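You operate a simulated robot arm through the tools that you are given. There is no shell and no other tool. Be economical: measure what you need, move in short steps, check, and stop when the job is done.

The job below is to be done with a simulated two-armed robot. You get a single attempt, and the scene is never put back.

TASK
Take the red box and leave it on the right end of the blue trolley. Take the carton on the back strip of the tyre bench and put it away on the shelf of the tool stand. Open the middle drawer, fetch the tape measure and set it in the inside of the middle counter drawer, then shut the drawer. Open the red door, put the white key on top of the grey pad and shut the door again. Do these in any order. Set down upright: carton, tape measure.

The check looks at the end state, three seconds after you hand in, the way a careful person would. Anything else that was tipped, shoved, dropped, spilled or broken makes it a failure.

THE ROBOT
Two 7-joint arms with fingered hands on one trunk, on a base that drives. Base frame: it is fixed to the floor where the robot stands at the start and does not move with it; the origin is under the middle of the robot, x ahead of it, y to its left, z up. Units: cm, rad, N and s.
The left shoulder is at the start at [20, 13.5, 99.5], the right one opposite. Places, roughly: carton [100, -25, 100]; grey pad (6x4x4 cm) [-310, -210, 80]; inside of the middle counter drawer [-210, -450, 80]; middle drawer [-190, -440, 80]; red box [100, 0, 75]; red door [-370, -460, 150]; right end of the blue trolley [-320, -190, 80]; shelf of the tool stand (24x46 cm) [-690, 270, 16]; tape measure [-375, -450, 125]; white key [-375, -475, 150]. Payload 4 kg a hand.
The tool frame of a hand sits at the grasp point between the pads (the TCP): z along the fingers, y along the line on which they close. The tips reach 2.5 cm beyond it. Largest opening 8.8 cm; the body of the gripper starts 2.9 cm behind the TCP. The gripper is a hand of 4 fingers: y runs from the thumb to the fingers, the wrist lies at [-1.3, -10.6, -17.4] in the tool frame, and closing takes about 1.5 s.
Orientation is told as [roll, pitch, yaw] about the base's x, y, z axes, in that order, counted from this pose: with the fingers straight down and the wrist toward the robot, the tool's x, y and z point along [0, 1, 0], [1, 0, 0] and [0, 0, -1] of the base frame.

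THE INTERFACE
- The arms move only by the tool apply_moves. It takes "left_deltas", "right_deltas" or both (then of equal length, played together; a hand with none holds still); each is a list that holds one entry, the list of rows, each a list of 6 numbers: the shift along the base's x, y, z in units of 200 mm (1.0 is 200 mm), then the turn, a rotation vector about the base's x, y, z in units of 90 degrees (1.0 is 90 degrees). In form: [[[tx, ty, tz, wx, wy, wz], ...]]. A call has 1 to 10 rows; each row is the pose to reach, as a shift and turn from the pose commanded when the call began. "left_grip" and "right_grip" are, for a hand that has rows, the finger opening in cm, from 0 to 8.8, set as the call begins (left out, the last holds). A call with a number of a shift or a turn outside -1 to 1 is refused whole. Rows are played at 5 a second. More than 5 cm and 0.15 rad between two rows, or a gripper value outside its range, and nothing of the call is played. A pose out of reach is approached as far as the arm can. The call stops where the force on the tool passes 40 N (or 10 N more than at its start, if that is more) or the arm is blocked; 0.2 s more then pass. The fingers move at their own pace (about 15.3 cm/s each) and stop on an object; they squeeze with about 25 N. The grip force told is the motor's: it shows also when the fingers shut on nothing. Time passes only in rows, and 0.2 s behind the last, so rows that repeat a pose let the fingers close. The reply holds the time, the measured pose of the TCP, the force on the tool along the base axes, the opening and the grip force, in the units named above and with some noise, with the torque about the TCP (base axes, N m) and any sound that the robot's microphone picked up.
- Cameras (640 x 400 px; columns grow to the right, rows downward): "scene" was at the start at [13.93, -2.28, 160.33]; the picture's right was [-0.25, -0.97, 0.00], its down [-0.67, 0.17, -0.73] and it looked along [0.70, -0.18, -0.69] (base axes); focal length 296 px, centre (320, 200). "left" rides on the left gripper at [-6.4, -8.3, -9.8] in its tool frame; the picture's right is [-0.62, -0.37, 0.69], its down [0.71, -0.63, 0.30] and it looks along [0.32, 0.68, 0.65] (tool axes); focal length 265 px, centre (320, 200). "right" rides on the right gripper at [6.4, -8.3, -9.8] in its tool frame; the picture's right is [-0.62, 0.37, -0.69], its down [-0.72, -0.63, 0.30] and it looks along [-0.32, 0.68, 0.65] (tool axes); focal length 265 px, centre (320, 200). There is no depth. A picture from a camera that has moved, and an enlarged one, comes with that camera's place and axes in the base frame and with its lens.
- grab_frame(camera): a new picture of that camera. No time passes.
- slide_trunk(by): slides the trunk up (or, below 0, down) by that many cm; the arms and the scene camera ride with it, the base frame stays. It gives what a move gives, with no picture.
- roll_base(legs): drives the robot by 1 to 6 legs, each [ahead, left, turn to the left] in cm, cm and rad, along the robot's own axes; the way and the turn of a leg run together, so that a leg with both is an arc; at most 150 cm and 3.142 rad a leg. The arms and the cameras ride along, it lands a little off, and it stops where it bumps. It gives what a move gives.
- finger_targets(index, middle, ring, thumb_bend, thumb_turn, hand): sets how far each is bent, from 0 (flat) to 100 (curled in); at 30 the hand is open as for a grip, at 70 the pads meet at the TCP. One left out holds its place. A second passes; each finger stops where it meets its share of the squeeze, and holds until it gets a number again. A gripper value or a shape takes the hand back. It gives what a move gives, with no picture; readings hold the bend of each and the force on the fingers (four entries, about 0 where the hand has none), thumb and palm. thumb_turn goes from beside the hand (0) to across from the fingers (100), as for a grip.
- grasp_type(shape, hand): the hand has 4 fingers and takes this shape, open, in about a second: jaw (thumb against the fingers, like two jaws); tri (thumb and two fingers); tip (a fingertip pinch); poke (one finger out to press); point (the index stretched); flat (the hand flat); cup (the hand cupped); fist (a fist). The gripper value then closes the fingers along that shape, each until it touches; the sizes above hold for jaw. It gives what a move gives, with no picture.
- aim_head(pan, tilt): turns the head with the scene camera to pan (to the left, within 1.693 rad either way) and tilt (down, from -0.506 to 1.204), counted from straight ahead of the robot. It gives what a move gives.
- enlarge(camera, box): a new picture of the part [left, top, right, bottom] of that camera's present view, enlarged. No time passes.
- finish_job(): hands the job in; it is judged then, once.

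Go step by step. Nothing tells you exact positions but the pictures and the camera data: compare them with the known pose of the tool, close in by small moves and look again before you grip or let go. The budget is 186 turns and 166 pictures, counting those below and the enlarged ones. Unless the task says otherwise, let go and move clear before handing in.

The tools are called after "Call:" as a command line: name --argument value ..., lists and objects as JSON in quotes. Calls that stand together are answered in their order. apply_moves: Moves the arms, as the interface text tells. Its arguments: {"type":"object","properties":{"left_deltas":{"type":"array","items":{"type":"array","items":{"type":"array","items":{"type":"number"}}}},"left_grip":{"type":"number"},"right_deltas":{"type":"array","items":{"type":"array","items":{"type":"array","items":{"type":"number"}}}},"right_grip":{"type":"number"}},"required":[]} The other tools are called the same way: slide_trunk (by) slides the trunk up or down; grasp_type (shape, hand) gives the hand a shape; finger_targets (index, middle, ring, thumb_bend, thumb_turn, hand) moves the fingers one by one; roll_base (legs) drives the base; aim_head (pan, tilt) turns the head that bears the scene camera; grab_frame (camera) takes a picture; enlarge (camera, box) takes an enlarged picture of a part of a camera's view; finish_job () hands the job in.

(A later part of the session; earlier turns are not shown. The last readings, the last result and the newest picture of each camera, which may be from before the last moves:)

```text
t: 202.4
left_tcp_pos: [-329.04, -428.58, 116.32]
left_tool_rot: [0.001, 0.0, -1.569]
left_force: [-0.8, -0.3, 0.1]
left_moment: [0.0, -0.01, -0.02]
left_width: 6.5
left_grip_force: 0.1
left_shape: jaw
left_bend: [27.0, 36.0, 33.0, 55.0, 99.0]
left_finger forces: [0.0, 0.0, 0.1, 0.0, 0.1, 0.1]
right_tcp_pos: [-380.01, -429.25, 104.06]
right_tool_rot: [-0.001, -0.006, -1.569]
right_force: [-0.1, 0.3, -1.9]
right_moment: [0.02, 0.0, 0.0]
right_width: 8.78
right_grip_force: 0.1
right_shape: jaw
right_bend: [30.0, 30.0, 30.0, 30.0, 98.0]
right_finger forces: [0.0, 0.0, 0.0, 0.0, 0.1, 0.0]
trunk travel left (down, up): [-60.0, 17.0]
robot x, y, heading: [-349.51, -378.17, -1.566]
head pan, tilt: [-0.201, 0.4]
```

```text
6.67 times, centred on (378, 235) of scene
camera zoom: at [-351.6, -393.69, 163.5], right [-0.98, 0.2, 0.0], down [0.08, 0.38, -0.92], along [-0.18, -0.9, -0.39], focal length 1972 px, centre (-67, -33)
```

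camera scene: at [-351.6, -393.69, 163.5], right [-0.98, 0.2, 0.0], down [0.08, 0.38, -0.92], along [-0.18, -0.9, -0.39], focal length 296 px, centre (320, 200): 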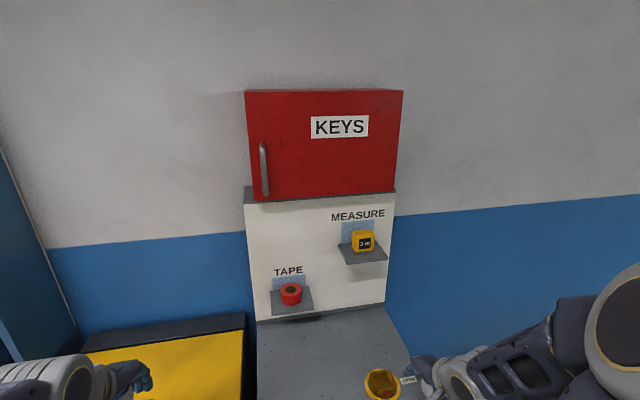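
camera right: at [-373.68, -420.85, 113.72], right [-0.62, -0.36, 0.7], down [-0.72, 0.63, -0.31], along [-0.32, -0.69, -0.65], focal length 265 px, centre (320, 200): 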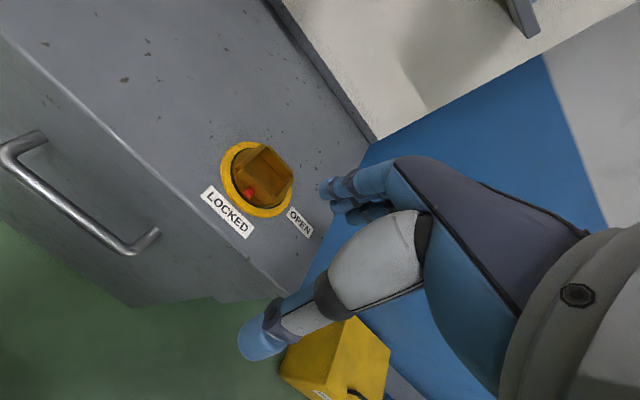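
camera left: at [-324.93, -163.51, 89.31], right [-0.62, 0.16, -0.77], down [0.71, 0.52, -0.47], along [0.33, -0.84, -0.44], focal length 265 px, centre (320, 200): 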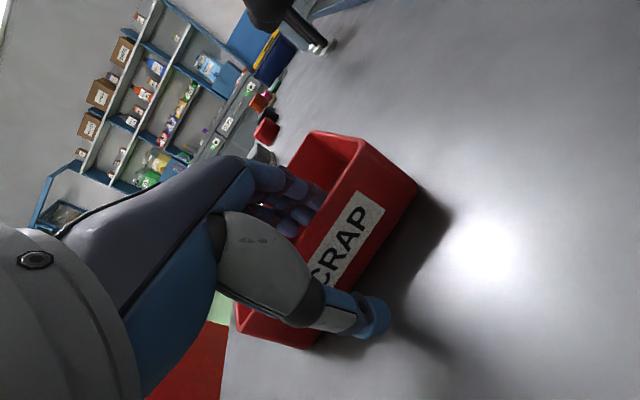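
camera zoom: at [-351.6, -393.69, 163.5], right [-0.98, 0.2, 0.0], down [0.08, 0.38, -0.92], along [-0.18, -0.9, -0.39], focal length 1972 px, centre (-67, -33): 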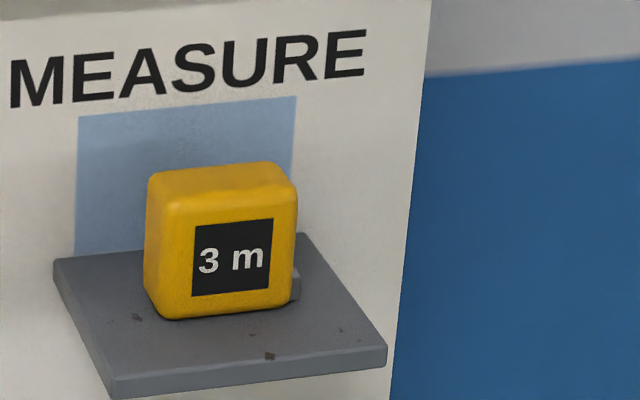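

The knob's red pointer is at LOCKED, so I'll bear that in mind for the red door. First comes the tape measure: I'll yaw the right hand 90° and raise it to get a closer view.

Call:
apply_moves --right_deltas '[[[0, 0.02, 0.1, 0, 0, 0.094], [0, 0.04, 0.2, 0, 0, 0.188], [0, 0.06, 0.3, 0, 0, 0.282], [0, 0.08, 0.4, 0, 0, 0.376], [0, 0.1, 0.5, 0, 0, 0.47], [0, 0.1, 0.6, 0, 0, 0.564], [0, 0.1, 0.7, 0, 0, 0.658], [0, 0.1, 0.8, 0, 0, 0.752], [0, 0.1, 0.9, 0, 0, 0.846], [0, 0.1, 1.0, 0, 0, 0.94]]]'

Call:
apply_moves --right_deltas '[[[0, 0, 0.1, 0, 0, 0.06], [0, 0, 0.2, -0.08, 0, 0.06], [0, 0, 0.3, -0.16, 0, 0.06], [0, 0, 0.4, -0.24, 0, 0.06], [0, 0, 0.5, -0.32, 0, 0.06]]]'

Call:
grab_frame --camera "right"

Call:
grab_frame --camera "scene"

```text
t: 204.6
left_tcp_pos: [-329.04, -428.56, 116.38]
left_tool_rot: [-0.001, -0.001, -1.567]
left_force: [-0.5, -0.2, -0.6]
left_moment: [-0.02, 0.03, -0.05]
left_width: 6.49
left_grip_force: 0.0
left_shape: jaw
left_bend: [27.0, 36.0, 33.0, 55.0, 99.0]
left_finger forces: [0.0, 0.0, 0.0, 0.1, 0.0, 0.0]
right_tcp_pos: [-380.1, -427.34, 123.86]
right_tool_rot: [-0.002, -0.006, -0.091]
right_force: [-0.2, -0.4, 0.1]
right_moment: [0.02, 0.0, -0.04]
right_width: 8.79
right_grip_force: 0.0
right_shape: jaw
right_bend: [30.0, 30.0, 30.0, 30.0, 98.0]
right_finger forces: [0.0, 0.0, 0.0, 0.1, 0.0, 0.0]
trunk travel left (down, up): [-60.0, 17.0]
robot x, y, heading: [-349.78, -378.73, -1.569]
head pan, tilt: [-0.201, 0.4]
```

```text
t: 205.8
left_tcp_pos: [-328.98, -428.73, 116.27]
left_tool_rot: [-0.001, 0.0, -1.57]
left_force: [-0.2, -0.1, -0.1]
left_moment: [0.04, -0.03, 0.01]
left_width: 6.47
left_grip_force: 0.0
left_shape: jaw
left_bend: [27.0, 36.0, 33.0, 55.0, 99.0]
left_finger forces: [0.1, 0.0, 0.0, 0.0, 0.1, 0.1]
right_tcp_pos: [-380.08, -427.18, 133.72]
right_tool_rot: [-0.506, -0.029, 0.011]
right_force: [0.1, -0.3, 1.1]
right_moment: [0.0, -0.01, -0.02]
right_width: 8.82
right_grip_force: 0.1
right_shape: jaw
right_bend: [30.0, 30.0, 30.0, 30.0, 98.0]
right_finger forces: [0.0, 0.0, 0.0, 0.1, 0.0, 0.0]
trunk travel left (down, up): [-60.0, 17.0]
robot x, y, heading: [-349.51, -378.19, -1.569]
head pan, tilt: [-0.201, 0.4]
```

```text
94 pictures are left
camera right: at [-388.79, -416.9, 139.15], right [0.35, -0.2, 0.92], down [-0.62, -0.78, 0.06], along [0.7, -0.59, -0.4], focal length 265 px, centre (320, 200)
```

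right: 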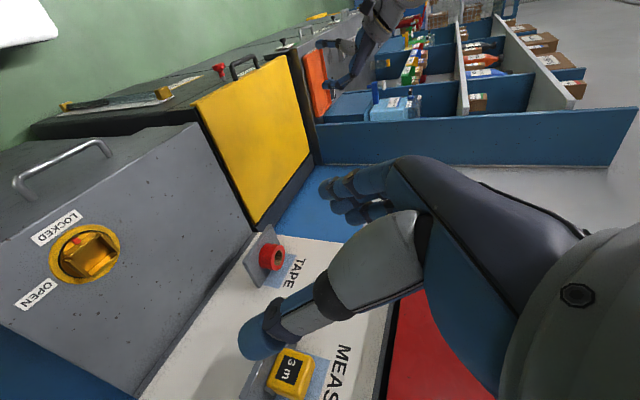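

```text
93 pictures are left
camera scene: at [-351.58, -393.7, 163.49], right [-0.98, 0.2, 0.0], down [0.08, 0.38, -0.92], along [-0.18, -0.9, -0.39], focal length 296 px, centre (320, 200)
```

scene: 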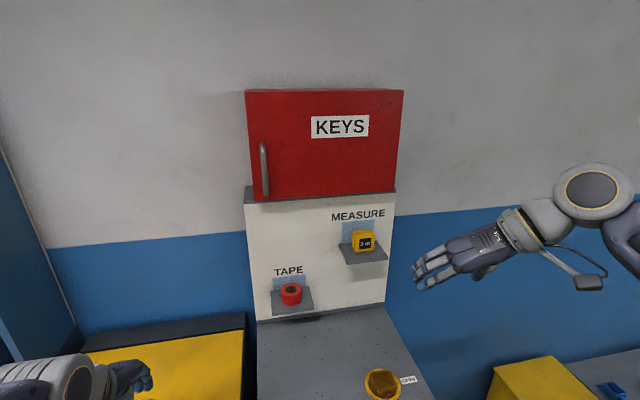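

Triangulated with three views, the tape measure is centred near (-377.5, -462.8), z 117.5…123.5, with the panel near y -466.5. I'll bring the hand to a pre-grasp point above and in front of it.

Call:
apply_moves --right_deltas '[[[0.03, -0.2, 0, 0, 0, 0], [0.06, -0.4, 0, 0, 0, 0], [0.09, -0.6, -0.0, 0, 0, 0], [0.13, -0.8, -0.0, 0, 0, 0], [0.13, -1.0, -0.0, 0, 0, 0]]]'

Call:
apply_moves --right_deltas '[[[0, -0.15, -0.03, 0, 0, 0], [0, -0.3, -0.06, 0, 0, 0], [0, -0.44, -0.1, 0, 0, 0]]]'

Call:
grab_frame --camera "right"

Call:
enlarge --camera "scene" --box '[280, 150, 480, 275]'

```text
t: 207.0
left_tcp_pos: [-329.06, -428.54, 116.37]
left_tool_rot: [0.0, -0.001, -1.57]
left_force: [-0.3, -0.9, 0.7]
left_moment: [0.01, 0.02, 0.03]
left_width: 6.51
left_grip_force: 0.1
left_shape: jaw
left_bend: [27.0, 36.0, 33.0, 55.0, 99.0]
left_finger forces: [0.0, 0.0, 0.0, 0.0, 0.0, 0.1]
right_tcp_pos: [-377.68, -447.21, 133.88]
right_tool_rot: [-0.503, -0.025, 0.011]
right_force: [0.1, -0.4, 0.6]
right_moment: [-0.01, -0.01, -0.05]
right_width: 8.77
right_grip_force: 0.0
right_shape: jaw
right_bend: [30.0, 30.0, 30.0, 30.0, 98.0]
right_finger forces: [0.0, 0.0, 0.0, 0.0, 0.1, 0.1]
trunk travel left (down, up): [-60.0, 17.0]
robot x, y, heading: [-349.56, -378.53, -1.566]
head pan, tilt: [-0.201, 0.4]
```

```text
t: 207.8
left_tcp_pos: [-329.13, -428.51, 116.36]
left_tool_rot: [0.0, 0.0, -1.57]
left_force: [-0.5, 0.5, 0.6]
left_moment: [-0.03, -0.01, -0.01]
left_width: 6.51
left_grip_force: 0.1
left_shape: jaw
left_bend: [27.0, 36.0, 33.0, 55.0, 99.0]
left_finger forces: [0.1, 0.1, 0.0, 0.0, 0.1, 0.1]
right_tcp_pos: [-377.53, -456.08, 131.95]
right_tool_rot: [-0.506, -0.026, 0.012]
right_force: [-0.5, -0.8, 0.0]
right_moment: [0.03, 0.03, 0.0]
right_width: 8.81
right_grip_force: 0.0
right_shape: jaw
right_bend: [30.0, 30.0, 30.0, 30.0, 98.0]
right_finger forces: [0.1, 0.0, 0.0, 0.0, 0.0, 0.0]
trunk travel left (down, up): [-60.0, 17.0]
robot x, y, heading: [-349.69, -378.37, -1.567]
head pan, tilt: [-0.201, 0.4]
```

```text
92 pictures are left
camera right: at [-386.22, -445.74, 137.33], right [0.35, -0.2, 0.92], down [-0.62, -0.78, 0.06], along [0.7, -0.59, -0.4], focal length 265 px, centre (320, 200)
```

right: 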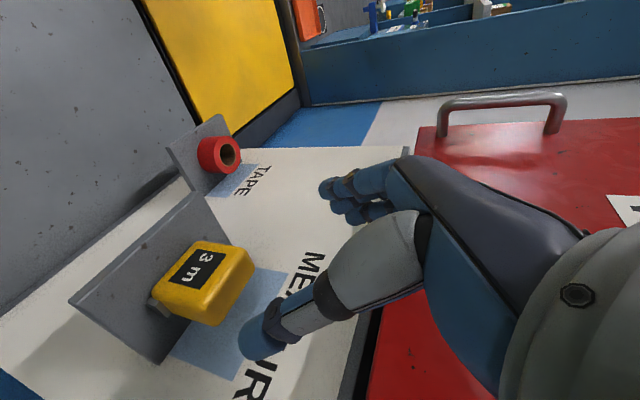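

```text
3.20 times, centred on (380, 212) of scene
camera zoom: at [-351.61, -393.65, 163.5], right [-0.98, 0.2, 0.0], down [0.08, 0.38, -0.92], along [-0.18, -0.9, -0.39], focal length 946 px, centre (128, 160)
```

zoom: 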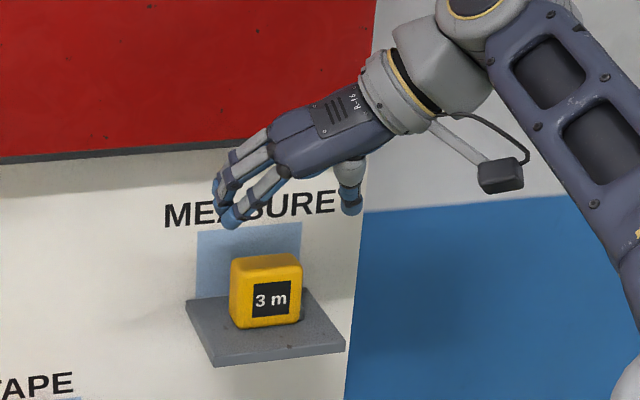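

The hand is lined up, and the tape is at x ≈ -378.1, y -461…-463.3. I'll go down along the finger direction.

Call:
apply_moves --right_deltas '[[[-0.01, -0.09, -0.15, 0, 0, 0], [-0.025, -0.18, -0.3, 0, 0, 0], [-0.025, -0.24, -0.42, 0, 0, 0]]]'

Call:
grab_frame --camera "right"

Call:
enlarge --camera "scene" --box '[280, 150, 480, 275]'

```text
t: 208.6
left_tcp_pos: [-329.04, -428.62, 116.25]
left_tool_rot: [0.002, 0.001, -1.568]
left_force: [-1.2, 0.3, 0.4]
left_moment: [0.01, 0.01, 0.02]
left_width: 6.49
left_grip_force: 0.1
left_shape: jaw
left_bend: [27.0, 36.0, 33.0, 55.0, 99.0]
left_finger forces: [0.1, 0.0, 0.0, 0.1, 0.1, 0.0]
right_tcp_pos: [-377.99, -460.95, 123.61]
right_tool_rot: [-0.504, -0.029, 0.011]
right_force: [-0.1, 0.4, 0.3]
right_moment: [0.0, 0.03, 0.0]
right_width: 8.79
right_grip_force: 0.1
right_shape: jaw
right_bend: [30.0, 30.0, 30.0, 30.0, 98.0]
right_finger forces: [0.0, 0.0, 0.1, 0.0, 0.0, 0.0]
trunk travel left (down, up): [-60.0, 17.0]
robot x, y, heading: [-349.64, -378.23, -1.568]
head pan, tilt: [-0.201, 0.4]
```

```text
90 pictures are left
camera right: at [-386.7, -450.6, 128.94], right [0.35, -0.2, 0.92], down [-0.62, -0.78, 0.06], along [0.7, -0.59, -0.4], focal length 265 px, centre (320, 200)
```

right: 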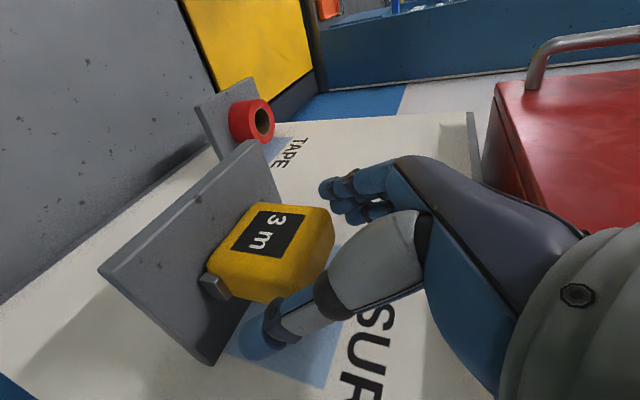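

```text
3.20 times, centred on (380, 212) of scene
camera zoom: at [-351.59, -393.67, 163.5], right [-0.98, 0.2, 0.0], down [0.08, 0.38, -0.92], along [-0.18, -0.9, -0.39], focal length 946 px, centre (128, 160)
```

zoom: 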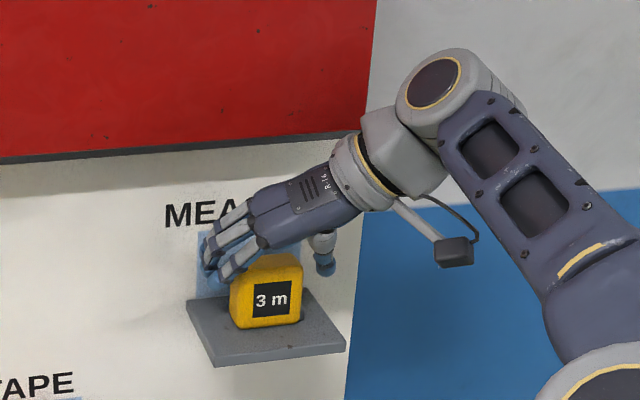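

Call:
apply_moves --right_deltas '[[[0, -0.015, -0.05, 0, 0, 0], [0, -0.03, -0.09, 0, 0, 0]]]'

Call:
apply_moves --right_deltas '[[[0, 0, 0, 0, 0, 0], [0, 0, 0, 0, 0, 0], [0, 0, 0, 0, 0, 0], [0, 0, 0, 0, 0, 0], [0, 0, 0, 0, 0, 0], [0, 0, 0, 0, 0, 0], [0, 0, 0, 0, 0, 0], [0, 0, 0, 0, 0, 0]]]' --right_grip 0

Call:
grab_frame --camera "right"

Call:
enlarge --camera "scene" --box '[280, 150, 480, 275]'

```text
t: 209.2
left_tcp_pos: [-329.15, -428.64, 116.35]
left_tool_rot: [-0.001, -0.001, -1.57]
left_force: [0.1, -0.8, 0.2]
left_moment: [0.04, -0.02, -0.01]
left_width: 6.5
left_grip_force: 0.1
left_shape: jaw
left_bend: [27.0, 36.0, 33.0, 55.0, 99.0]
left_finger forces: [0.0, 0.0, 0.0, 0.1, 0.0, 0.0]
right_tcp_pos: [-377.96, -461.55, 121.64]
right_tool_rot: [-0.505, -0.025, 0.013]
right_force: [-0.3, -0.2, -0.4]
right_moment: [0.01, -0.03, 0.01]
right_width: 8.79
right_grip_force: 0.0
right_shape: jaw
right_bend: [30.0, 30.0, 30.0, 30.0, 98.0]
right_finger forces: [0.0, 0.0, 0.0, 0.1, 0.1, 0.1]
trunk travel left (down, up): [-60.0, 17.0]
robot x, y, heading: [-349.48, -377.93, -1.568]
head pan, tilt: [-0.201, 0.4]
```

```text
t: 211.0
left_tcp_pos: [-329.11, -428.62, 116.28]
left_tool_rot: [0.0, -0.001, -1.57]
left_force: [-0.7, 0.0, 0.0]
left_moment: [0.03, 0.01, -0.01]
left_width: 6.53
left_grip_force: 0.0
left_shape: jaw
left_bend: [27.0, 36.0, 33.0, 55.0, 99.0]
left_finger forces: [0.1, 0.0, 0.0, 0.0, 0.0, 0.1]
right_tcp_pos: [-378.05, -461.46, 121.71]
right_tool_rot: [-0.503, -0.029, 0.014]
right_force: [-0.5, -0.3, 0.9]
right_moment: [0.04, 0.03, 0.0]
right_width: 5.41
right_grip_force: 24.6
right_shape: jaw
right_bend: [29.0, 40.0, 41.0, 64.0, 100.0]
right_finger forces: [12.5, 7.0, 3.2, 0.0, 23.0, 0.0]
trunk travel left (down, up): [-60.0, 17.0]
robot x, y, heading: [-349.42, -378.38, -1.571]
head pan, tilt: [-0.201, 0.4]
```

```text
88 pictures are left
camera right: at [-386.64, -451.19, 127.06], right [0.35, -0.2, 0.92], down [-0.62, -0.78, 0.06], along [0.7, -0.59, -0.4], focal length 265 px, centre (320, 200)
```

right: 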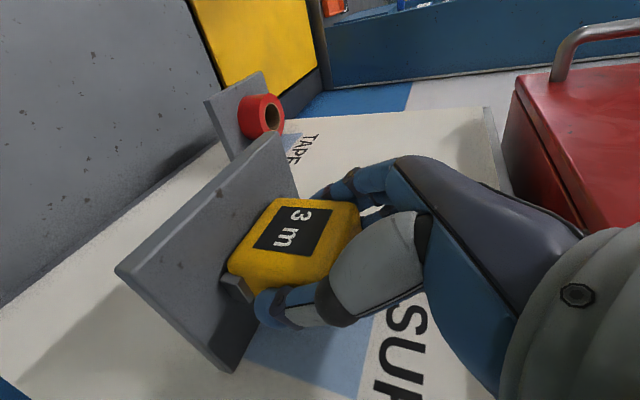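

```text
3.20 times, centred on (380, 212) of scene
camera zoom: at [-351.59, -393.69, 163.49], right [-0.98, 0.2, 0.0], down [0.08, 0.38, -0.92], along [-0.18, -0.9, -0.39], focal length 946 px, centre (128, 160)
```

zoom: 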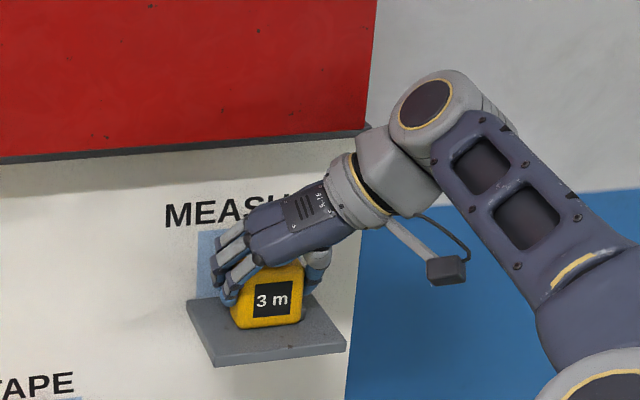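

Gripped at a width of 5.4 cm. I'll lift slightly, then pull back away from the panel.

Call:
apply_moves --right_deltas '[[[0, 0.02, 0.05, 0, 0, 0], [0, 0.06, 0.12, 0, 0, 0], [0, 0.2, 0.18, 0, 0, 0], [0, 0.4, 0.22, 0, 0, 0], [0, 0.6, 0.22, 0, 0, 0], [0, 0.8, 0.22, 0, 0, 0], [0, 1.0, 0.22, 0, 0, 0]]]'

Call:
apply_moves --right_deltas '[[[0, 0.15, 0, 0, 0, 0], [0, 0.3, 0, 0, 0, 0], [0, 0.45, 0, 0, 0, 0], [0, 0.6, 0, 0, 0, 0]]]'

Call:
grab_frame --camera "right"

```text
t: 212.6
left_tcp_pos: [-329.01, -428.73, 116.33]
left_tool_rot: [0.0, 0.002, -1.568]
left_force: [0.1, 0.2, 0.3]
left_moment: [0.03, -0.02, -0.03]
left_width: 6.51
left_grip_force: 0.2
left_shape: jaw
left_bend: [27.0, 36.0, 33.0, 55.0, 99.0]
left_finger forces: [0.0, 0.1, 0.1, 0.0, 0.0, 0.0]
right_tcp_pos: [-377.92, -441.61, 125.98]
right_tool_rot: [-0.502, -0.028, 0.012]
right_force: [-0.4, -1.2, -2.0]
right_moment: [0.01, -0.01, 0.02]
right_width: 5.42
right_grip_force: 24.9
right_shape: jaw
right_bend: [29.0, 40.0, 42.0, 64.0, 99.0]
right_finger forces: [12.9, 7.1, 2.6, 0.0, 22.7, 0.1]
trunk travel left (down, up): [-60.0, 17.0]
robot x, y, heading: [-349.55, -378.28, -1.57]
head pan, tilt: [-0.201, 0.4]
```

```text
t: 213.6
left_tcp_pos: [-329.01, -428.66, 116.27]
left_tool_rot: [0.0, 0.001, -1.568]
left_force: [0.0, -0.1, 0.0]
left_moment: [0.0, 0.0, 0.02]
left_width: 6.5
left_grip_force: 0.1
left_shape: jaw
left_bend: [27.0, 36.0, 33.0, 55.0, 99.0]
left_finger forces: [0.0, 0.1, 0.1, 0.0, 0.0, 0.0]
right_tcp_pos: [-377.76, -429.38, 125.97]
right_tool_rot: [-0.503, -0.025, 0.013]
right_force: [-0.4, -0.1, -1.2]
right_moment: [0.06, 0.01, 0.02]
right_width: 5.39
right_grip_force: 25.1
right_shape: jaw
right_bend: [29.0, 40.0, 42.0, 64.0, 99.0]
right_finger forces: [13.0, 7.2, 2.5, 0.0, 22.8, 0.0]
trunk travel left (down, up): [-60.0, 17.0]
robot x, y, heading: [-349.66, -378.61, -1.569]
head pan, tilt: [-0.201, 0.4]
```

```text
86 pictures are left
camera right: at [-386.53, -419.1, 131.29], right [0.35, -0.2, 0.92], down [-0.62, -0.78, 0.06], along [0.7, -0.59, -0.4], focal length 265 px, centre (320, 200)
```

right: 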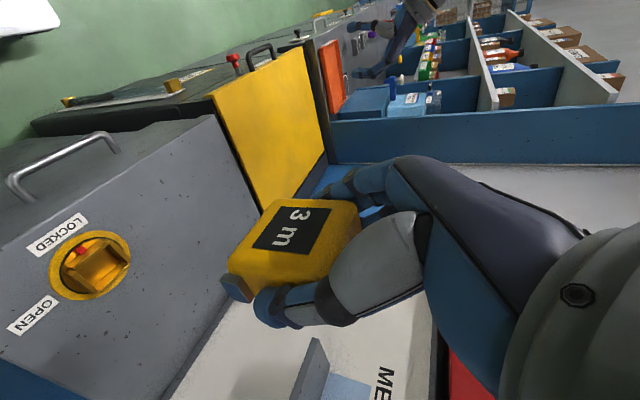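

The tape measure is held securely. I'll back up and strafe to the BULBS drawer.

Call:
roll_base --legs '[[-33, 0, 0], [0, 138, 0]]'

Call:
aim_head --pan 0.1 --tilt 0.7

Call:
grab_frame --camera "scene"

Call:
grab_frame --camera "left"

```text
t: 222.3
left_tcp_pos: [-192.71, -398.29, 116.3]
left_tool_rot: [0.0, 0.001, -1.6]
left_force: [-0.3, -0.5, -0.1]
left_moment: [-0.01, -0.03, 0.02]
left_width: 6.48
left_grip_force: 0.0
left_shape: jaw
left_bend: [27.0, 36.0, 33.0, 55.0, 99.0]
left_finger forces: [0.1, 0.0, 0.0, 0.0, 0.0, 0.1]
right_tcp_pos: [-241.24, -397.66, 125.88]
right_tool_rot: [-0.501, -0.026, -0.019]
right_force: [-0.9, 0.1, -1.6]
right_moment: [0.03, -0.02, -0.01]
right_width: 5.39
right_grip_force: 24.5
right_shape: jaw
right_bend: [29.0, 40.0, 42.0, 64.0, 99.0]
right_finger forces: [13.1, 7.3, 2.5, 0.0, 22.8, 0.0]
trunk travel left (down, up): [-60.0, 17.0]
robot x, y, heading: [-212.0, -347.65, -1.6]
head pan, tilt: [-0.201, 0.4]
```

```text
t: 223.1
left_tcp_pos: [-192.73, -398.32, 116.46]
left_tool_rot: [-0.002, 0.0, -1.598]
left_force: [0.6, 0.3, 0.2]
left_moment: [0.0, 0.04, 0.01]
left_width: 6.51
left_grip_force: 0.0
left_shape: jaw
left_bend: [27.0, 36.0, 33.0, 55.0, 99.0]
left_finger forces: [0.0, 0.0, 0.0, 0.0, 0.1, 0.1]
right_tcp_pos: [-241.46, -397.6, 125.93]
right_tool_rot: [-0.502, -0.028, -0.018]
right_force: [0.5, 0.6, -0.6]
right_moment: [0.01, 0.0, 0.01]
right_width: 5.42
right_grip_force: 25.2
right_shape: jaw
right_bend: [29.0, 40.0, 42.0, 64.0, 99.0]
right_finger forces: [13.1, 7.3, 2.6, 0.0, 22.7, 0.0]
trunk travel left (down, up): [-60.0, 17.0]
robot x, y, heading: [-211.56, -347.59, -1.599]
head pan, tilt: [0.099, 0.7]
```

```text
85 pictures are left
camera scene: at [-211.44, -362.17, 160.81], right [-1.0, -0.07, 0.0], down [-0.05, 0.64, -0.77], along [0.05, -0.76, -0.64], focal length 296 px, centre (320, 200)
```

scene: 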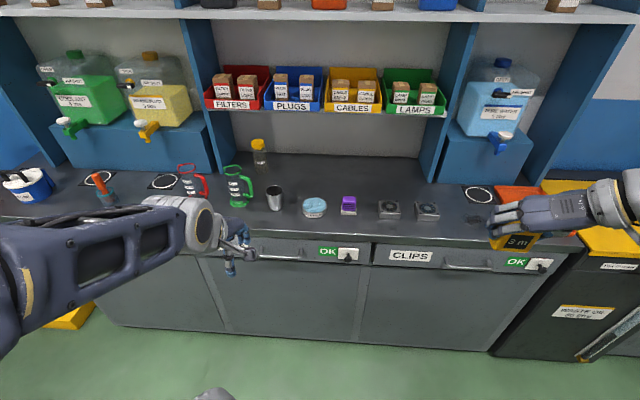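

```text
84 pictures are left
camera left: at [-198.88, -389.81, 126.07], right [-0.61, 0.39, -0.69], down [0.73, 0.61, -0.3], along [0.31, -0.69, -0.65], focal length 265 px, centre (320, 200)
```

left: 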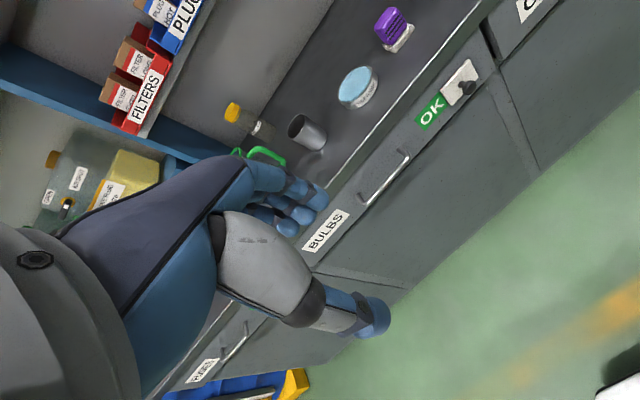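

The BULBS drawer handle is a horizontal bar at x -184…-200, y ≈ -432, z ≈ 73, under the counter overhang. I'll square up, then pitch the left hand 60° forward with the thumb below and bring it down.

Call:
roll_base --legs '[[0, 0, 0.028]]'

Call:
apply_moves --left_deltas '[[[0, 0.02, -0.1, -0.085, 0, 0], [0, 0.04, -0.2, -0.17, 0, 0], [0, 0.06, -0.3, -0.255, 0, 0], [0, 0.08, -0.4, -0.34, 0, 0], [0, 0.1, -0.55, -0.425, 0, 0], [0, 0.1, -0.7, -0.51, 0, 0], [0, 0.1, -0.85, -0.6, 0, 0], [0, 0.1, -1.0, -0.667, 0, 0]]]' --left_grip 5

Call:
grab_frame --camera "left"

Call:
grab_frame --camera "scene"

```text
t: 223.8
left_tcp_pos: [-191.34, -397.57, 116.36]
left_tool_rot: [0.002, 0.001, -1.571]
left_force: [0.1, -0.5, 0.1]
left_moment: [-0.06, 0.03, 0.03]
left_width: 6.49
left_grip_force: 0.0
left_shape: jaw
left_bend: [27.0, 36.0, 33.0, 55.0, 99.0]
left_finger forces: [0.1, 0.0, 0.0, 0.0, 0.0, 0.1]
right_tcp_pos: [-239.96, -398.48, 125.89]
right_tool_rot: [-0.501, -0.028, 0.009]
right_force: [0.1, -0.6, -0.5]
right_moment: [0.03, 0.0, -0.02]
right_width: 5.4
right_grip_force: 25.0
right_shape: jaw
right_bend: [29.0, 40.0, 42.0, 64.0, 99.0]
right_finger forces: [13.0, 7.3, 2.4, 0.0, 22.8, 0.0]
trunk travel left (down, up): [-60.0, 17.0]
robot x, y, heading: [-211.47, -347.72, -1.572]
head pan, tilt: [0.099, 0.7]
```

```text
t: 225.6
left_tcp_pos: [-185.13, -400.21, 96.06]
left_tool_rot: [-0.002, -1.047, -1.57]
left_force: [0.3, -0.4, -0.7]
left_moment: [0.01, 0.0, 0.03]
left_width: 5.05
left_grip_force: 0.0
left_shape: jaw
left_bend: [74.0, 42.0, 38.0, 66.0, 100.0]
left_finger forces: [0.1, 0.1, 0.0, 0.0, 0.0, 0.0]
left hand out of reach, approached as far as the arm can: row 1, 2, 3, 4, 5, 6, 7, 8
right_tcp_pos: [-240.04, -398.56, 125.96]
right_tool_rot: [-0.506, -0.027, 0.011]
right_force: [1.1, -0.1, -1.7]
right_moment: [0.06, -0.01, -0.02]
right_width: 5.41
right_grip_force: 24.9
right_shape: jaw
right_bend: [29.0, 40.0, 43.0, 64.0, 99.0]
right_finger forces: [13.3, 7.3, 2.4, 0.0, 22.7, 0.0]
trunk travel left (down, up): [-60.0, 17.0]
robot x, y, heading: [-212.16, -347.24, -1.571]
head pan, tilt: [0.099, 0.7]
```

```text
83 pictures are left
camera left: at [-191.59, -387.49, 93.56], right [-0.62, -0.42, -0.66], down [0.71, 0.05, -0.7], along [0.32, -0.91, 0.27], focal length 265 px, centre (320, 200)
```

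left: 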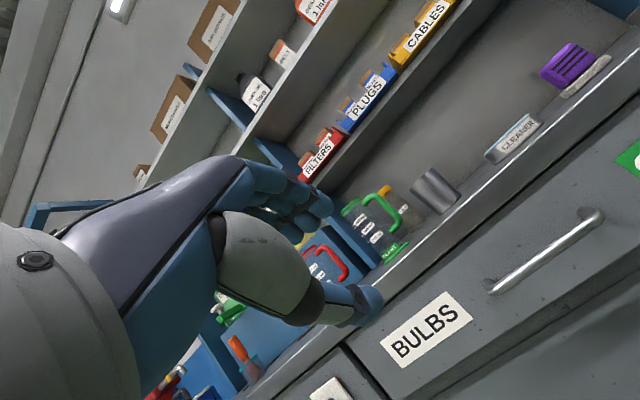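

```text
82 pictures are left
camera scene: at [-211.02, -362.14, 160.81], right [-0.99, -0.1, 0.0], down [-0.06, 0.64, -0.76], along [0.08, -0.76, -0.64], focal length 296 px, centre (320, 200)
```

scene: 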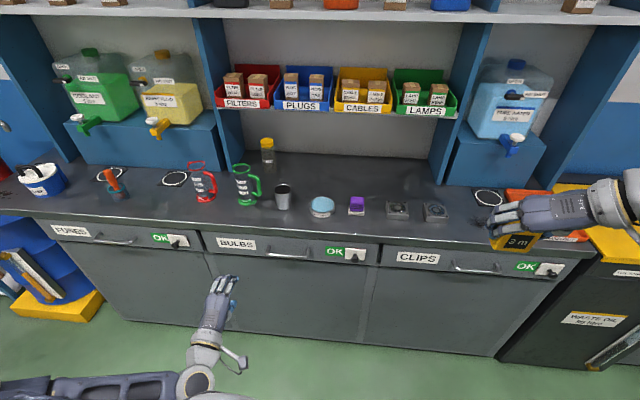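

Better triangulation puts the handle bar at x -186.5…-200.3, y ≈ -425.6, z ≈ 80.6. I'll bring the left hand in front of it.

Call:
apply_moves --left_deltas '[[[0, -0.15, -0.1, 0, 0, 0], [0, -0.3, -0.25, 0, 0, 0], [0, -0.45, -0.45, 0, 0, 0], [0, -0.6, -0.6, 0, 0, 0], [0, -0.7, -0.75, 0, 0, 0]]]'

Call:
grab_frame --camera "left"

Call:
enlarge --camera "scene" --box '[180, 200, 380, 325]'

```text
t: 226.8
left_tcp_pos: [-184.36, -415.79, 89.93]
left_tool_rot: [0.0, -1.045, -1.569]
left_force: [0.8, -0.1, 0.3]
left_moment: [0.0, -0.01, 0.01]
left_width: 5.04
left_grip_force: 0.1
left_shape: jaw
left_bend: [74.0, 42.0, 38.0, 66.0, 100.0]
left_finger forces: [0.1, 0.0, 0.0, 0.0, 0.0, 0.0]
left hand out of reach, approached as far as the arm can: row 1, 2, 3, 4, 5
right_tcp_pos: [-240.0, -398.47, 125.95]
right_tool_rot: [-0.505, -0.026, 0.012]
right_force: [-0.1, 1.5, -1.6]
right_moment: [0.01, 0.02, 0.01]
right_width: 5.42
right_grip_force: 24.9
right_shape: jaw
right_bend: [29.0, 40.0, 43.0, 64.0, 99.0]
right_finger forces: [13.2, 7.3, 2.4, 0.1, 22.7, 0.0]
trunk travel left (down, up): [-60.0, 17.0]
robot x, y, heading: [-212.08, -347.54, -1.574]
head pan, tilt: [0.099, 0.7]
```

```text
81 pictures are left
camera left: at [-190.84, -403.11, 87.55], right [-0.62, -0.42, -0.67], down [0.71, 0.05, -0.7], along [0.32, -0.91, 0.26], focal length 265 px, centre (320, 200)
```

left: 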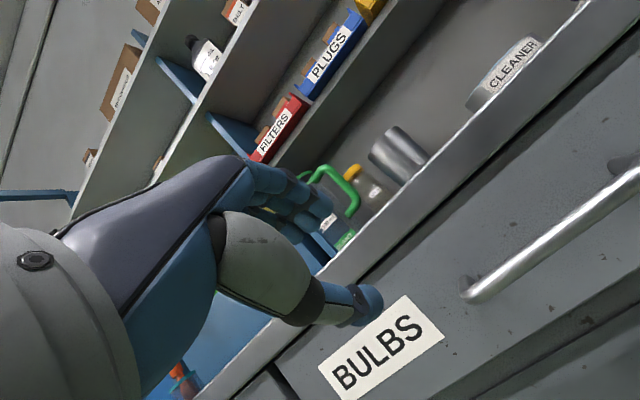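

```text
3.20 times, centred on (280, 262) of scene
camera zoom: at [-211.0, -362.12, 160.81], right [-0.99, -0.1, 0.0], down [-0.06, 0.64, -0.77], along [0.08, -0.76, -0.64], focal length 946 px, centre (448, 0)
```

zoom: 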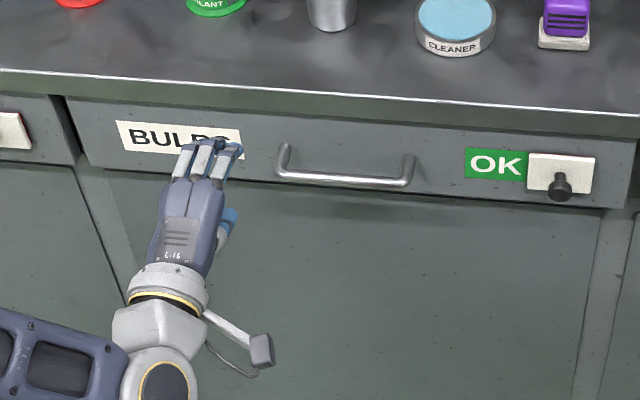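

The 60° pitch is at the arm's limit. I'll ease to 45°, so the fingers hook behind the bar from above-front, and try again.

Call:
apply_moves --left_deltas '[[[0, 0.05, 0, 0.08, 0, 0], [0, 0.05, 0, 0.167, 0, 0], [0, 0.05, 0, 0.167, 0, 0]]]' --left_grip 5

```text
t: 227.6
left_tcp_pos: [-184.31, -414.86, 89.77]
left_tool_rot: [-0.002, -0.783, -1.57]
left_force: [-0.1, -0.2, 0.3]
left_moment: [-0.05, -0.03, -0.03]
left_width: 5.05
left_grip_force: 0.1
left_shape: jaw
left_bend: [74.0, 42.0, 38.0, 66.0, 100.0]
left_finger forces: [0.1, 0.0, 0.0, 0.0, 0.0, 0.0]
right_tcp_pos: [-240.04, -398.44, 125.97]
right_tool_rot: [-0.502, -0.027, 0.011]
right_force: [0.6, 0.2, -2.4]
right_moment: [0.0, -0.02, 0.04]
right_width: 5.44
right_grip_force: 24.9
right_shape: jaw
right_bend: [29.0, 40.0, 43.0, 64.0, 99.0]
right_finger forces: [13.1, 7.3, 2.4, 0.1, 22.6, 0.0]
trunk travel left (down, up): [-60.0, 17.0]
robot x, y, heading: [-211.83, -347.54, -1.569]
head pan, tilt: [0.099, 0.7]
```

Call:
apply_moves --left_deltas '[[[-0.15, -0.05, 0, 0, 0, 0], [-0.3, -0.1, -0.05, 0, 0, 0], [-0.455, -0.2, -0.15, 0, 0, 0]]]' --left_grip 4.5

Call:
grab_frame --camera "left"

Call:
enlarge --camera "scene" --box '[180, 200, 380, 325]'

```text
t: 228.4
left_tcp_pos: [-191.89, -417.96, 88.09]
left_tool_rot: [-0.002, -0.783, -1.57]
left_force: [-0.3, 0.4, -0.3]
left_moment: [-0.01, 0.01, 0.0]
left_width: 4.54
left_grip_force: 0.0
left_shape: jaw
left_bend: [74.0, 44.0, 40.0, 69.0, 100.0]
left_finger forces: [0.0, 0.0, 0.0, 0.1, 0.0, 0.0]
left hand out of reach, approached as far as the arm can: row 3
right_tcp_pos: [-239.98, -398.54, 125.87]
right_tool_rot: [-0.502, -0.029, 0.01]
right_force: [-0.2, 0.2, -1.5]
right_moment: [0.02, 0.01, 0.02]
right_width: 5.41
right_grip_force: 24.9
right_shape: jaw
right_bend: [29.0, 40.0, 43.0, 64.0, 99.0]
right_finger forces: [13.2, 7.3, 2.2, 0.1, 22.8, 0.2]
trunk travel left (down, up): [-60.0, 17.0]
robot x, y, heading: [-211.49, -347.36, -1.575]
head pan, tilt: [0.099, 0.7]
```

```text
79 pictures are left
camera left: at [-198.35, -405.12, 89.05], right [-0.62, -0.23, -0.75], down [0.71, 0.23, -0.66], along [0.33, -0.95, 0.02], focal length 265 px, centre (320, 200)
```

left: 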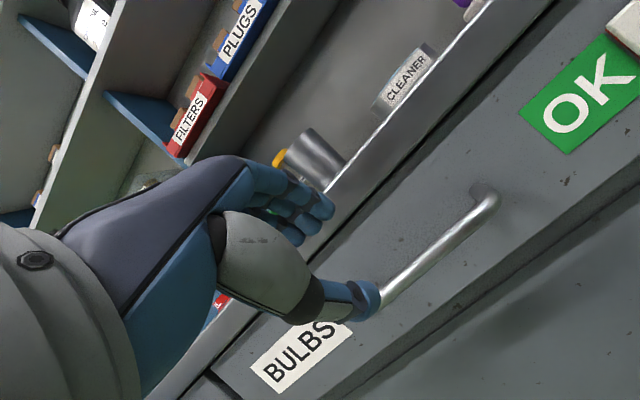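

```text
3.20 times, centred on (280, 262) of scene
camera zoom: at [-211.02, -362.16, 160.81], right [-0.99, -0.1, 0.0], down [-0.06, 0.64, -0.76], along [0.08, -0.76, -0.64], focal length 946 px, centre (448, 0)
```

zoom: 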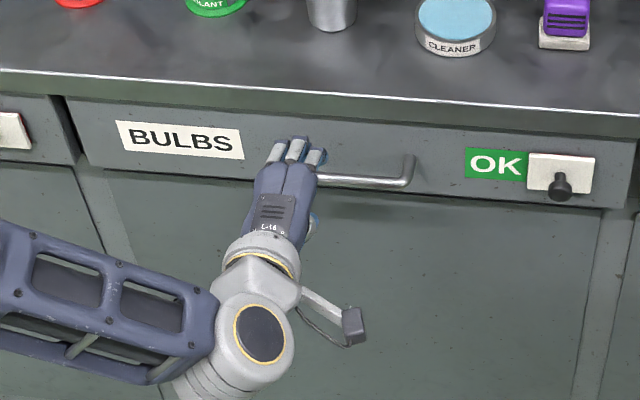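

The arm is simply too folded here. I'll back the base up 22 cm to give it room.

Call:
roll_base --legs '[[-22, 0, 0]]'

Call:
apply_moves --left_deltas '[[[-0.03, -0.2, 0, 0, 0, 0], [-0.05, -0.4, 0, 0, 0, 0], [-0.07, -0.6, 0, 0, 0, 0], [-0.08, -0.8, -0.0, 0, 0, 0], [-0.08, -1.0, -0.05, 0, 0, 0]]]' --left_grip 5

Call:
grab_frame --camera "left"

Call:
enlarge --camera "scene" --box '[220, 140, 380, 240]'

```text
t: 230.1
left_tcp_pos: [-191.84, -395.87, 88.06]
left_tool_rot: [-0.002, -0.784, -1.57]
left_force: [-0.6, 0.6, -0.3]
left_moment: [0.0, 0.01, 0.01]
left_width: 4.54
left_grip_force: 0.1
left_shape: jaw
left_bend: [74.0, 44.0, 40.0, 69.0, 100.0]
left_finger forces: [0.0, 0.0, 0.1, 0.0, 0.0, 0.1]
right_tcp_pos: [-240.02, -376.43, 125.85]
right_tool_rot: [-0.503, -0.025, 0.011]
right_force: [-0.5, -0.3, -2.2]
right_moment: [0.05, 0.0, -0.01]
right_width: 5.41
right_grip_force: 24.5
right_shape: jaw
right_bend: [29.0, 40.0, 43.0, 64.0, 99.0]
right_finger forces: [13.2, 7.3, 2.3, 0.0, 22.8, 0.0]
trunk travel left (down, up): [-60.0, 17.0]
robot x, y, heading: [-212.02, -325.55, -1.569]
head pan, tilt: [0.099, 0.7]
```

```text
t: 231.3
left_tcp_pos: [-188.18, -407.54, 92.91]
left_tool_rot: [-0.003, -0.784, -1.568]
left_force: [-0.8, -0.5, -0.4]
left_moment: [0.03, 0.02, -0.01]
left_width: 4.98
left_grip_force: 0.1
left_shape: jaw
left_bend: [74.0, 42.0, 38.0, 66.0, 100.0]
left_finger forces: [0.0, 0.1, 0.1, 0.1, 0.1, 0.0]
left hand out of reach, approached as far as the arm can: row 1, 2, 3, 4, 5
right_tcp_pos: [-239.97, -376.36, 125.88]
right_tool_rot: [-0.502, -0.026, 0.012]
right_force: [-0.5, -0.1, -2.2]
right_moment: [-0.01, -0.02, 0.0]
right_width: 5.37
right_grip_force: 24.8
right_shape: jaw
right_bend: [29.0, 40.0, 43.0, 64.0, 99.0]
right_finger forces: [13.1, 7.2, 2.4, 0.0, 22.8, 0.0]
trunk travel left (down, up): [-60.0, 17.0]
robot x, y, heading: [-211.81, -325.34, -1.57]
head pan, tilt: [0.099, 0.7]
```

```text
77 pictures are left
camera left: at [-194.62, -394.73, 93.85], right [-0.62, -0.23, -0.75], down [0.71, 0.23, -0.66], along [0.32, -0.95, 0.02], focal length 265 px, centre (320, 200)
```

left: 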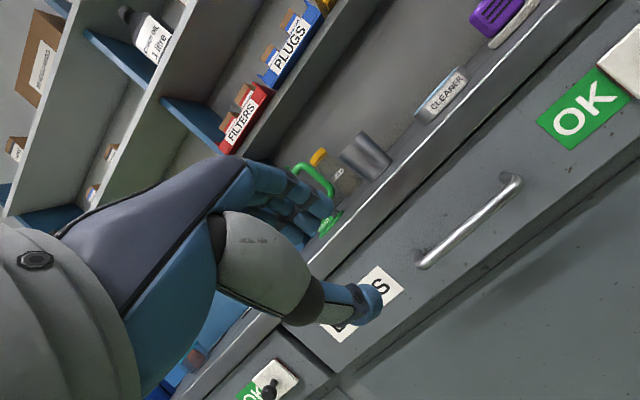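

```text
4.00 times, centred on (300, 190) of scene
camera zoom: at [-211.03, -340.0, 160.81], right [-0.99, -0.1, 0.0], down [-0.07, 0.64, -0.76], along [0.08, -0.76, -0.64], focal length 1183 px, centre (400, 240)
```

zoom: 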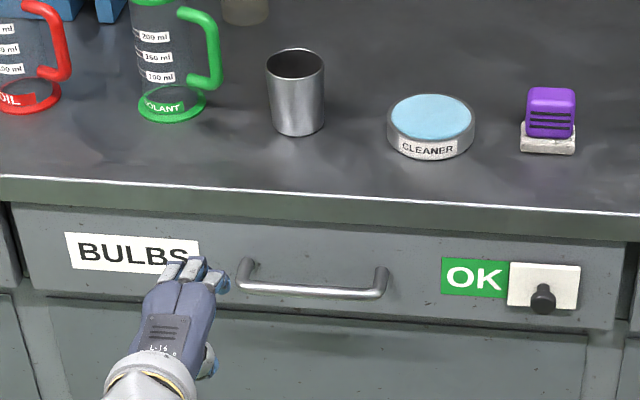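

The limit is how the wrist bends at short range, and further out the forearm straightens. I'll push on toward the pre-grasp point.

Call:
apply_moves --left_deltas '[[[-0.05, -0.15, -0.05, 0, 0, 0], [-0.1, -0.3, -0.12, 0, 0, 0], [-0.15, -0.45, -0.2, 0, 0, 0], [-0.2, -0.58, -0.3, 0, 0, 0], [-0.25, -0.6, -0.33, 0, 0, 0]]]' --left_grip 5

Call:
grab_frame --camera "scene"

```text
t: 232.5
left_tcp_pos: [-186.59, -409.98, 94.23]
left_tool_rot: [-0.002, -0.784, -1.571]
left_force: [0.7, 0.2, 0.3]
left_moment: [-0.01, 0.0, 0.01]
left_width: 4.94
left_grip_force: 0.1
left_shape: jaw
left_bend: [74.0, 42.0, 38.0, 66.0, 100.0]
left_finger forces: [0.0, 0.0, 0.0, 0.0, 0.0, 0.1]
left hand out of reach, approached as far as the arm can: row 1, 2, 3, 4, 5
right_tcp_pos: [-239.99, -376.5, 125.92]
right_tool_rot: [-0.503, -0.027, 0.012]
right_force: [-0.4, -0.9, -2.3]
right_moment: [0.0, 0.02, 0.0]
right_width: 5.38
right_grip_force: 24.7
right_shape: jaw
right_bend: [29.0, 40.0, 43.0, 64.0, 99.0]
right_finger forces: [13.2, 7.2, 2.3, 0.0, 22.8, 0.0]
trunk travel left (down, up): [-60.0, 17.0]
robot x, y, heading: [-212.12, -325.61, -1.567]
head pan, tilt: [0.099, 0.7]
```

```text
75 pictures are left
camera scene: at [-211.02, -340.01, 160.81], right [-0.99, -0.1, 0.0], down [-0.07, 0.64, -0.76], along [0.08, -0.76, -0.64], focal length 296 px, centre (320, 200)
```

scene: 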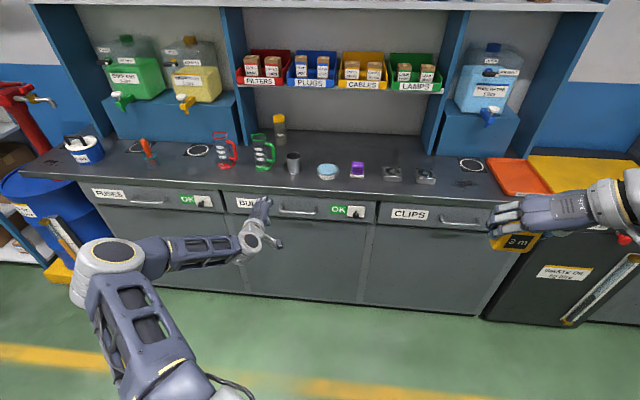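

The elbow is far out left, so the forearm points right. I'll shift the base 16 cm to the right so the handle lies further to the left arm's own side.

Call:
roll_base --legs '[[0, -16, 0]]'

Call:
apply_moves --left_deltas '[[[0.1, -0.1, -0.1, 0, 0, 0], [0.2, -0.2, -0.2, 0, 0, 0], [0.3, -0.3, -0.3, 0, 0, 0], [0.4, -0.4, -0.4, 0, 0, 0], [0.45, -0.46, -0.4, 0, 0, 0]]]'

Call:
enlarge --camera "scene" --box '[220, 140, 380, 240]'

```text
t: 233.9
left_tcp_pos: [-202.2, -409.92, 94.34]
left_tool_rot: [-0.002, -0.785, -1.566]
left_force: [0.0, 0.0, -0.5]
left_moment: [-0.02, -0.03, 0.01]
left_width: 4.95
left_grip_force: 0.1
left_shape: jaw
left_bend: [74.0, 42.0, 38.0, 66.0, 100.0]
left_finger forces: [0.0, 0.0, 0.1, 0.1, 0.0, 0.1]
right_tcp_pos: [-255.76, -376.47, 125.93]
right_tool_rot: [-0.505, -0.024, 0.015]
right_force: [0.1, -0.3, -1.4]
right_moment: [-0.01, -0.01, 0.02]
right_width: 5.4
right_grip_force: 25.3
right_shape: jaw
right_bend: [29.0, 40.0, 43.0, 64.0, 99.0]
right_finger forces: [13.1, 7.4, 2.3, 0.0, 22.8, 0.1]
trunk travel left (down, up): [-60.0, 17.0]
robot x, y, heading: [-227.76, -325.53, -1.568]
head pan, tilt: [0.099, 0.7]
```

```text
t: 235.1
left_tcp_pos: [-192.21, -411.92, 91.12]
left_tool_rot: [0.0, -0.782, -1.567]
left_force: [0.8, -0.6, 0.4]
left_moment: [0.07, 0.0, 0.01]
left_width: 4.96
left_grip_force: 0.1
left_shape: jaw
left_bend: [74.0, 42.0, 38.0, 66.0, 100.0]
left_finger forces: [0.0, 0.0, 0.0, 0.0, 0.1, 0.0]
left hand out of reach, approached as far as the arm can: row 1, 2, 3, 4, 5
right_tcp_pos: [-255.63, -376.46, 125.74]
right_tool_rot: [-0.503, -0.027, 0.014]
right_force: [-0.1, 0.4, -1.3]
right_moment: [0.02, 0.02, 0.05]
right_width: 5.39
right_grip_force: 24.6
right_shape: jaw
right_bend: [29.0, 40.0, 43.0, 64.0, 99.0]
right_finger forces: [13.4, 7.4, 2.3, 0.0, 22.8, 0.1]
trunk travel left (down, up): [-60.0, 17.0]
robot x, y, heading: [-227.72, -325.5, -1.568]
head pan, tilt: [0.099, 0.7]
```

```text
4.00 times, centred on (300, 190) of scene
camera zoom: at [-226.86, -340.06, 160.81], right [-0.99, -0.1, 0.0], down [-0.07, 0.64, -0.76], along [0.08, -0.76, -0.64], focal length 1183 px, centre (400, 240)
```

zoom: 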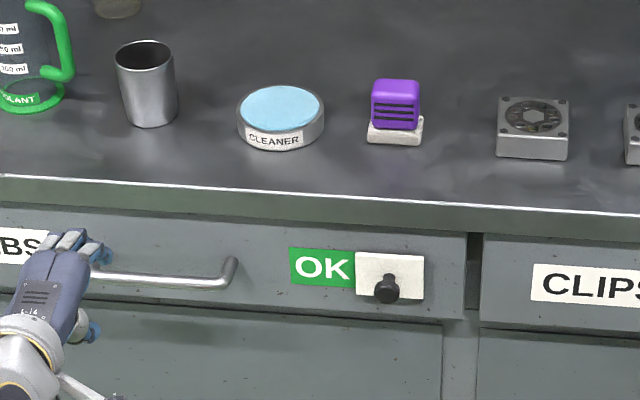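

I'm likely stuck in a poor elbow configuration. I'll bring the tool back to straight down, extend forward in front of the counter, then pitch there with the arm stretched.

Call:
apply_moves --left_deltas '[[[0, 0, 0.05, 0.09, 0, 0], [0, 0, 0.1, 0.18, 0, 0], [0, 0, 0.15, 0.27, 0, 0], [0, 0, 0.2, 0.36, 0, 0], [0, 0, 0.2, 0.45, 0, 0], [0, 0, 0.2, 0.5, 0, 0]]]'

Call:
apply_moves --left_deltas '[[[0, -0.1, 0, 0, 0, 0], [0, -0.2, 0, 0, 0, 0], [0, -0.3, -0.05, 0, 0, 0], [0, -0.3, -0.15, -0.08, 0, 0], [0, -0.3, -0.2, -0.16, 0, 0], [0, -0.3, -0.2, -0.24, 0, 0], [0, -0.3, -0.2, -0.32, 0, 0], [0, -0.3, -0.2, -0.4, 0, 0]]]'

Call:
grab_frame --camera "scene"

```text
t: 236.5
left_tcp_pos: [-191.85, -410.2, 95.77]
left_tool_rot: [0.0, 0.004, -1.567]
left_force: [0.6, 0.7, -0.5]
left_moment: [0.0, 0.01, 0.01]
left_width: 4.96
left_grip_force: 0.1
left_shape: jaw
left_bend: [74.0, 42.0, 38.0, 66.0, 100.0]
left_finger forces: [0.1, 0.0, 0.1, 0.1, 0.1, 0.0]
left hand out of reach, approached as far as the arm can: row 5, 6
right_tcp_pos: [-255.74, -376.6, 125.79]
right_tool_rot: [-0.505, -0.025, 0.013]
right_force: [0.2, 0.5, -0.7]
right_moment: [-0.01, 0.01, 0.02]
right_width: 5.39
right_grip_force: 24.7
right_shape: jaw
right_bend: [29.0, 40.0, 43.0, 64.0, 99.0]
right_finger forces: [13.2, 7.3, 2.3, 0.1, 22.8, 0.1]
trunk travel left (down, up): [-60.0, 17.0]
robot x, y, heading: [-227.4, -325.43, -1.569]
head pan, tilt: [0.099, 0.7]
```

```text
t: 238.3
left_tcp_pos: [-190.74, -414.37, 92.62]
left_tool_rot: [-0.003, -0.551, -1.529]
left_force: [-1.3, -0.4, 0.5]
left_moment: [0.04, -0.08, 0.01]
left_width: 4.97
left_grip_force: 0.1
left_shape: jaw
left_bend: [74.0, 42.0, 38.0, 66.0, 100.0]
left_finger forces: [0.0, 0.0, 0.1, 0.1, 0.1, 0.0]
left hand out of reach, approached as far as the arm can: row 1, 2, 3, 4, 5, 6, 7, 8
right_tcp_pos: [-255.76, -376.54, 126.01]
right_tool_rot: [-0.504, -0.028, 0.014]
right_force: [0.0, 0.0, -2.0]
right_moment: [0.01, 0.03, 0.03]
right_width: 5.38
right_grip_force: 24.7
right_shape: jaw
right_bend: [29.0, 40.0, 43.0, 64.0, 99.0]
right_finger forces: [13.2, 7.2, 2.2, 0.1, 22.7, 0.0]
trunk travel left (down, up): [-60.0, 17.0]
robot x, y, heading: [-227.95, -325.37, -1.569]
head pan, tilt: [0.099, 0.7]
```

```text
73 pictures are left
camera scene: at [-226.86, -340.05, 160.81], right [-0.99, -0.1, 0.0], down [-0.07, 0.64, -0.76], along [0.08, -0.76, -0.64], focal length 296 px, centre (320, 200)
```

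scene: 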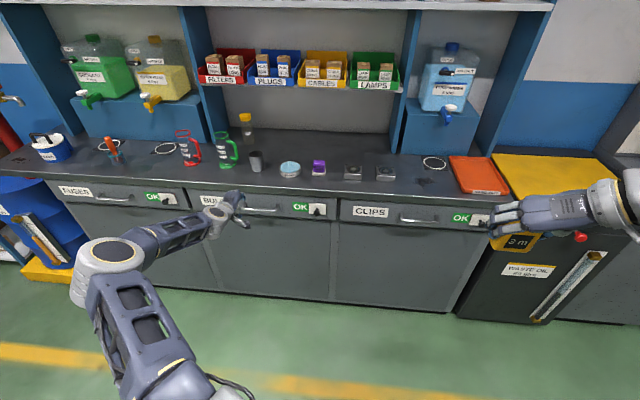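

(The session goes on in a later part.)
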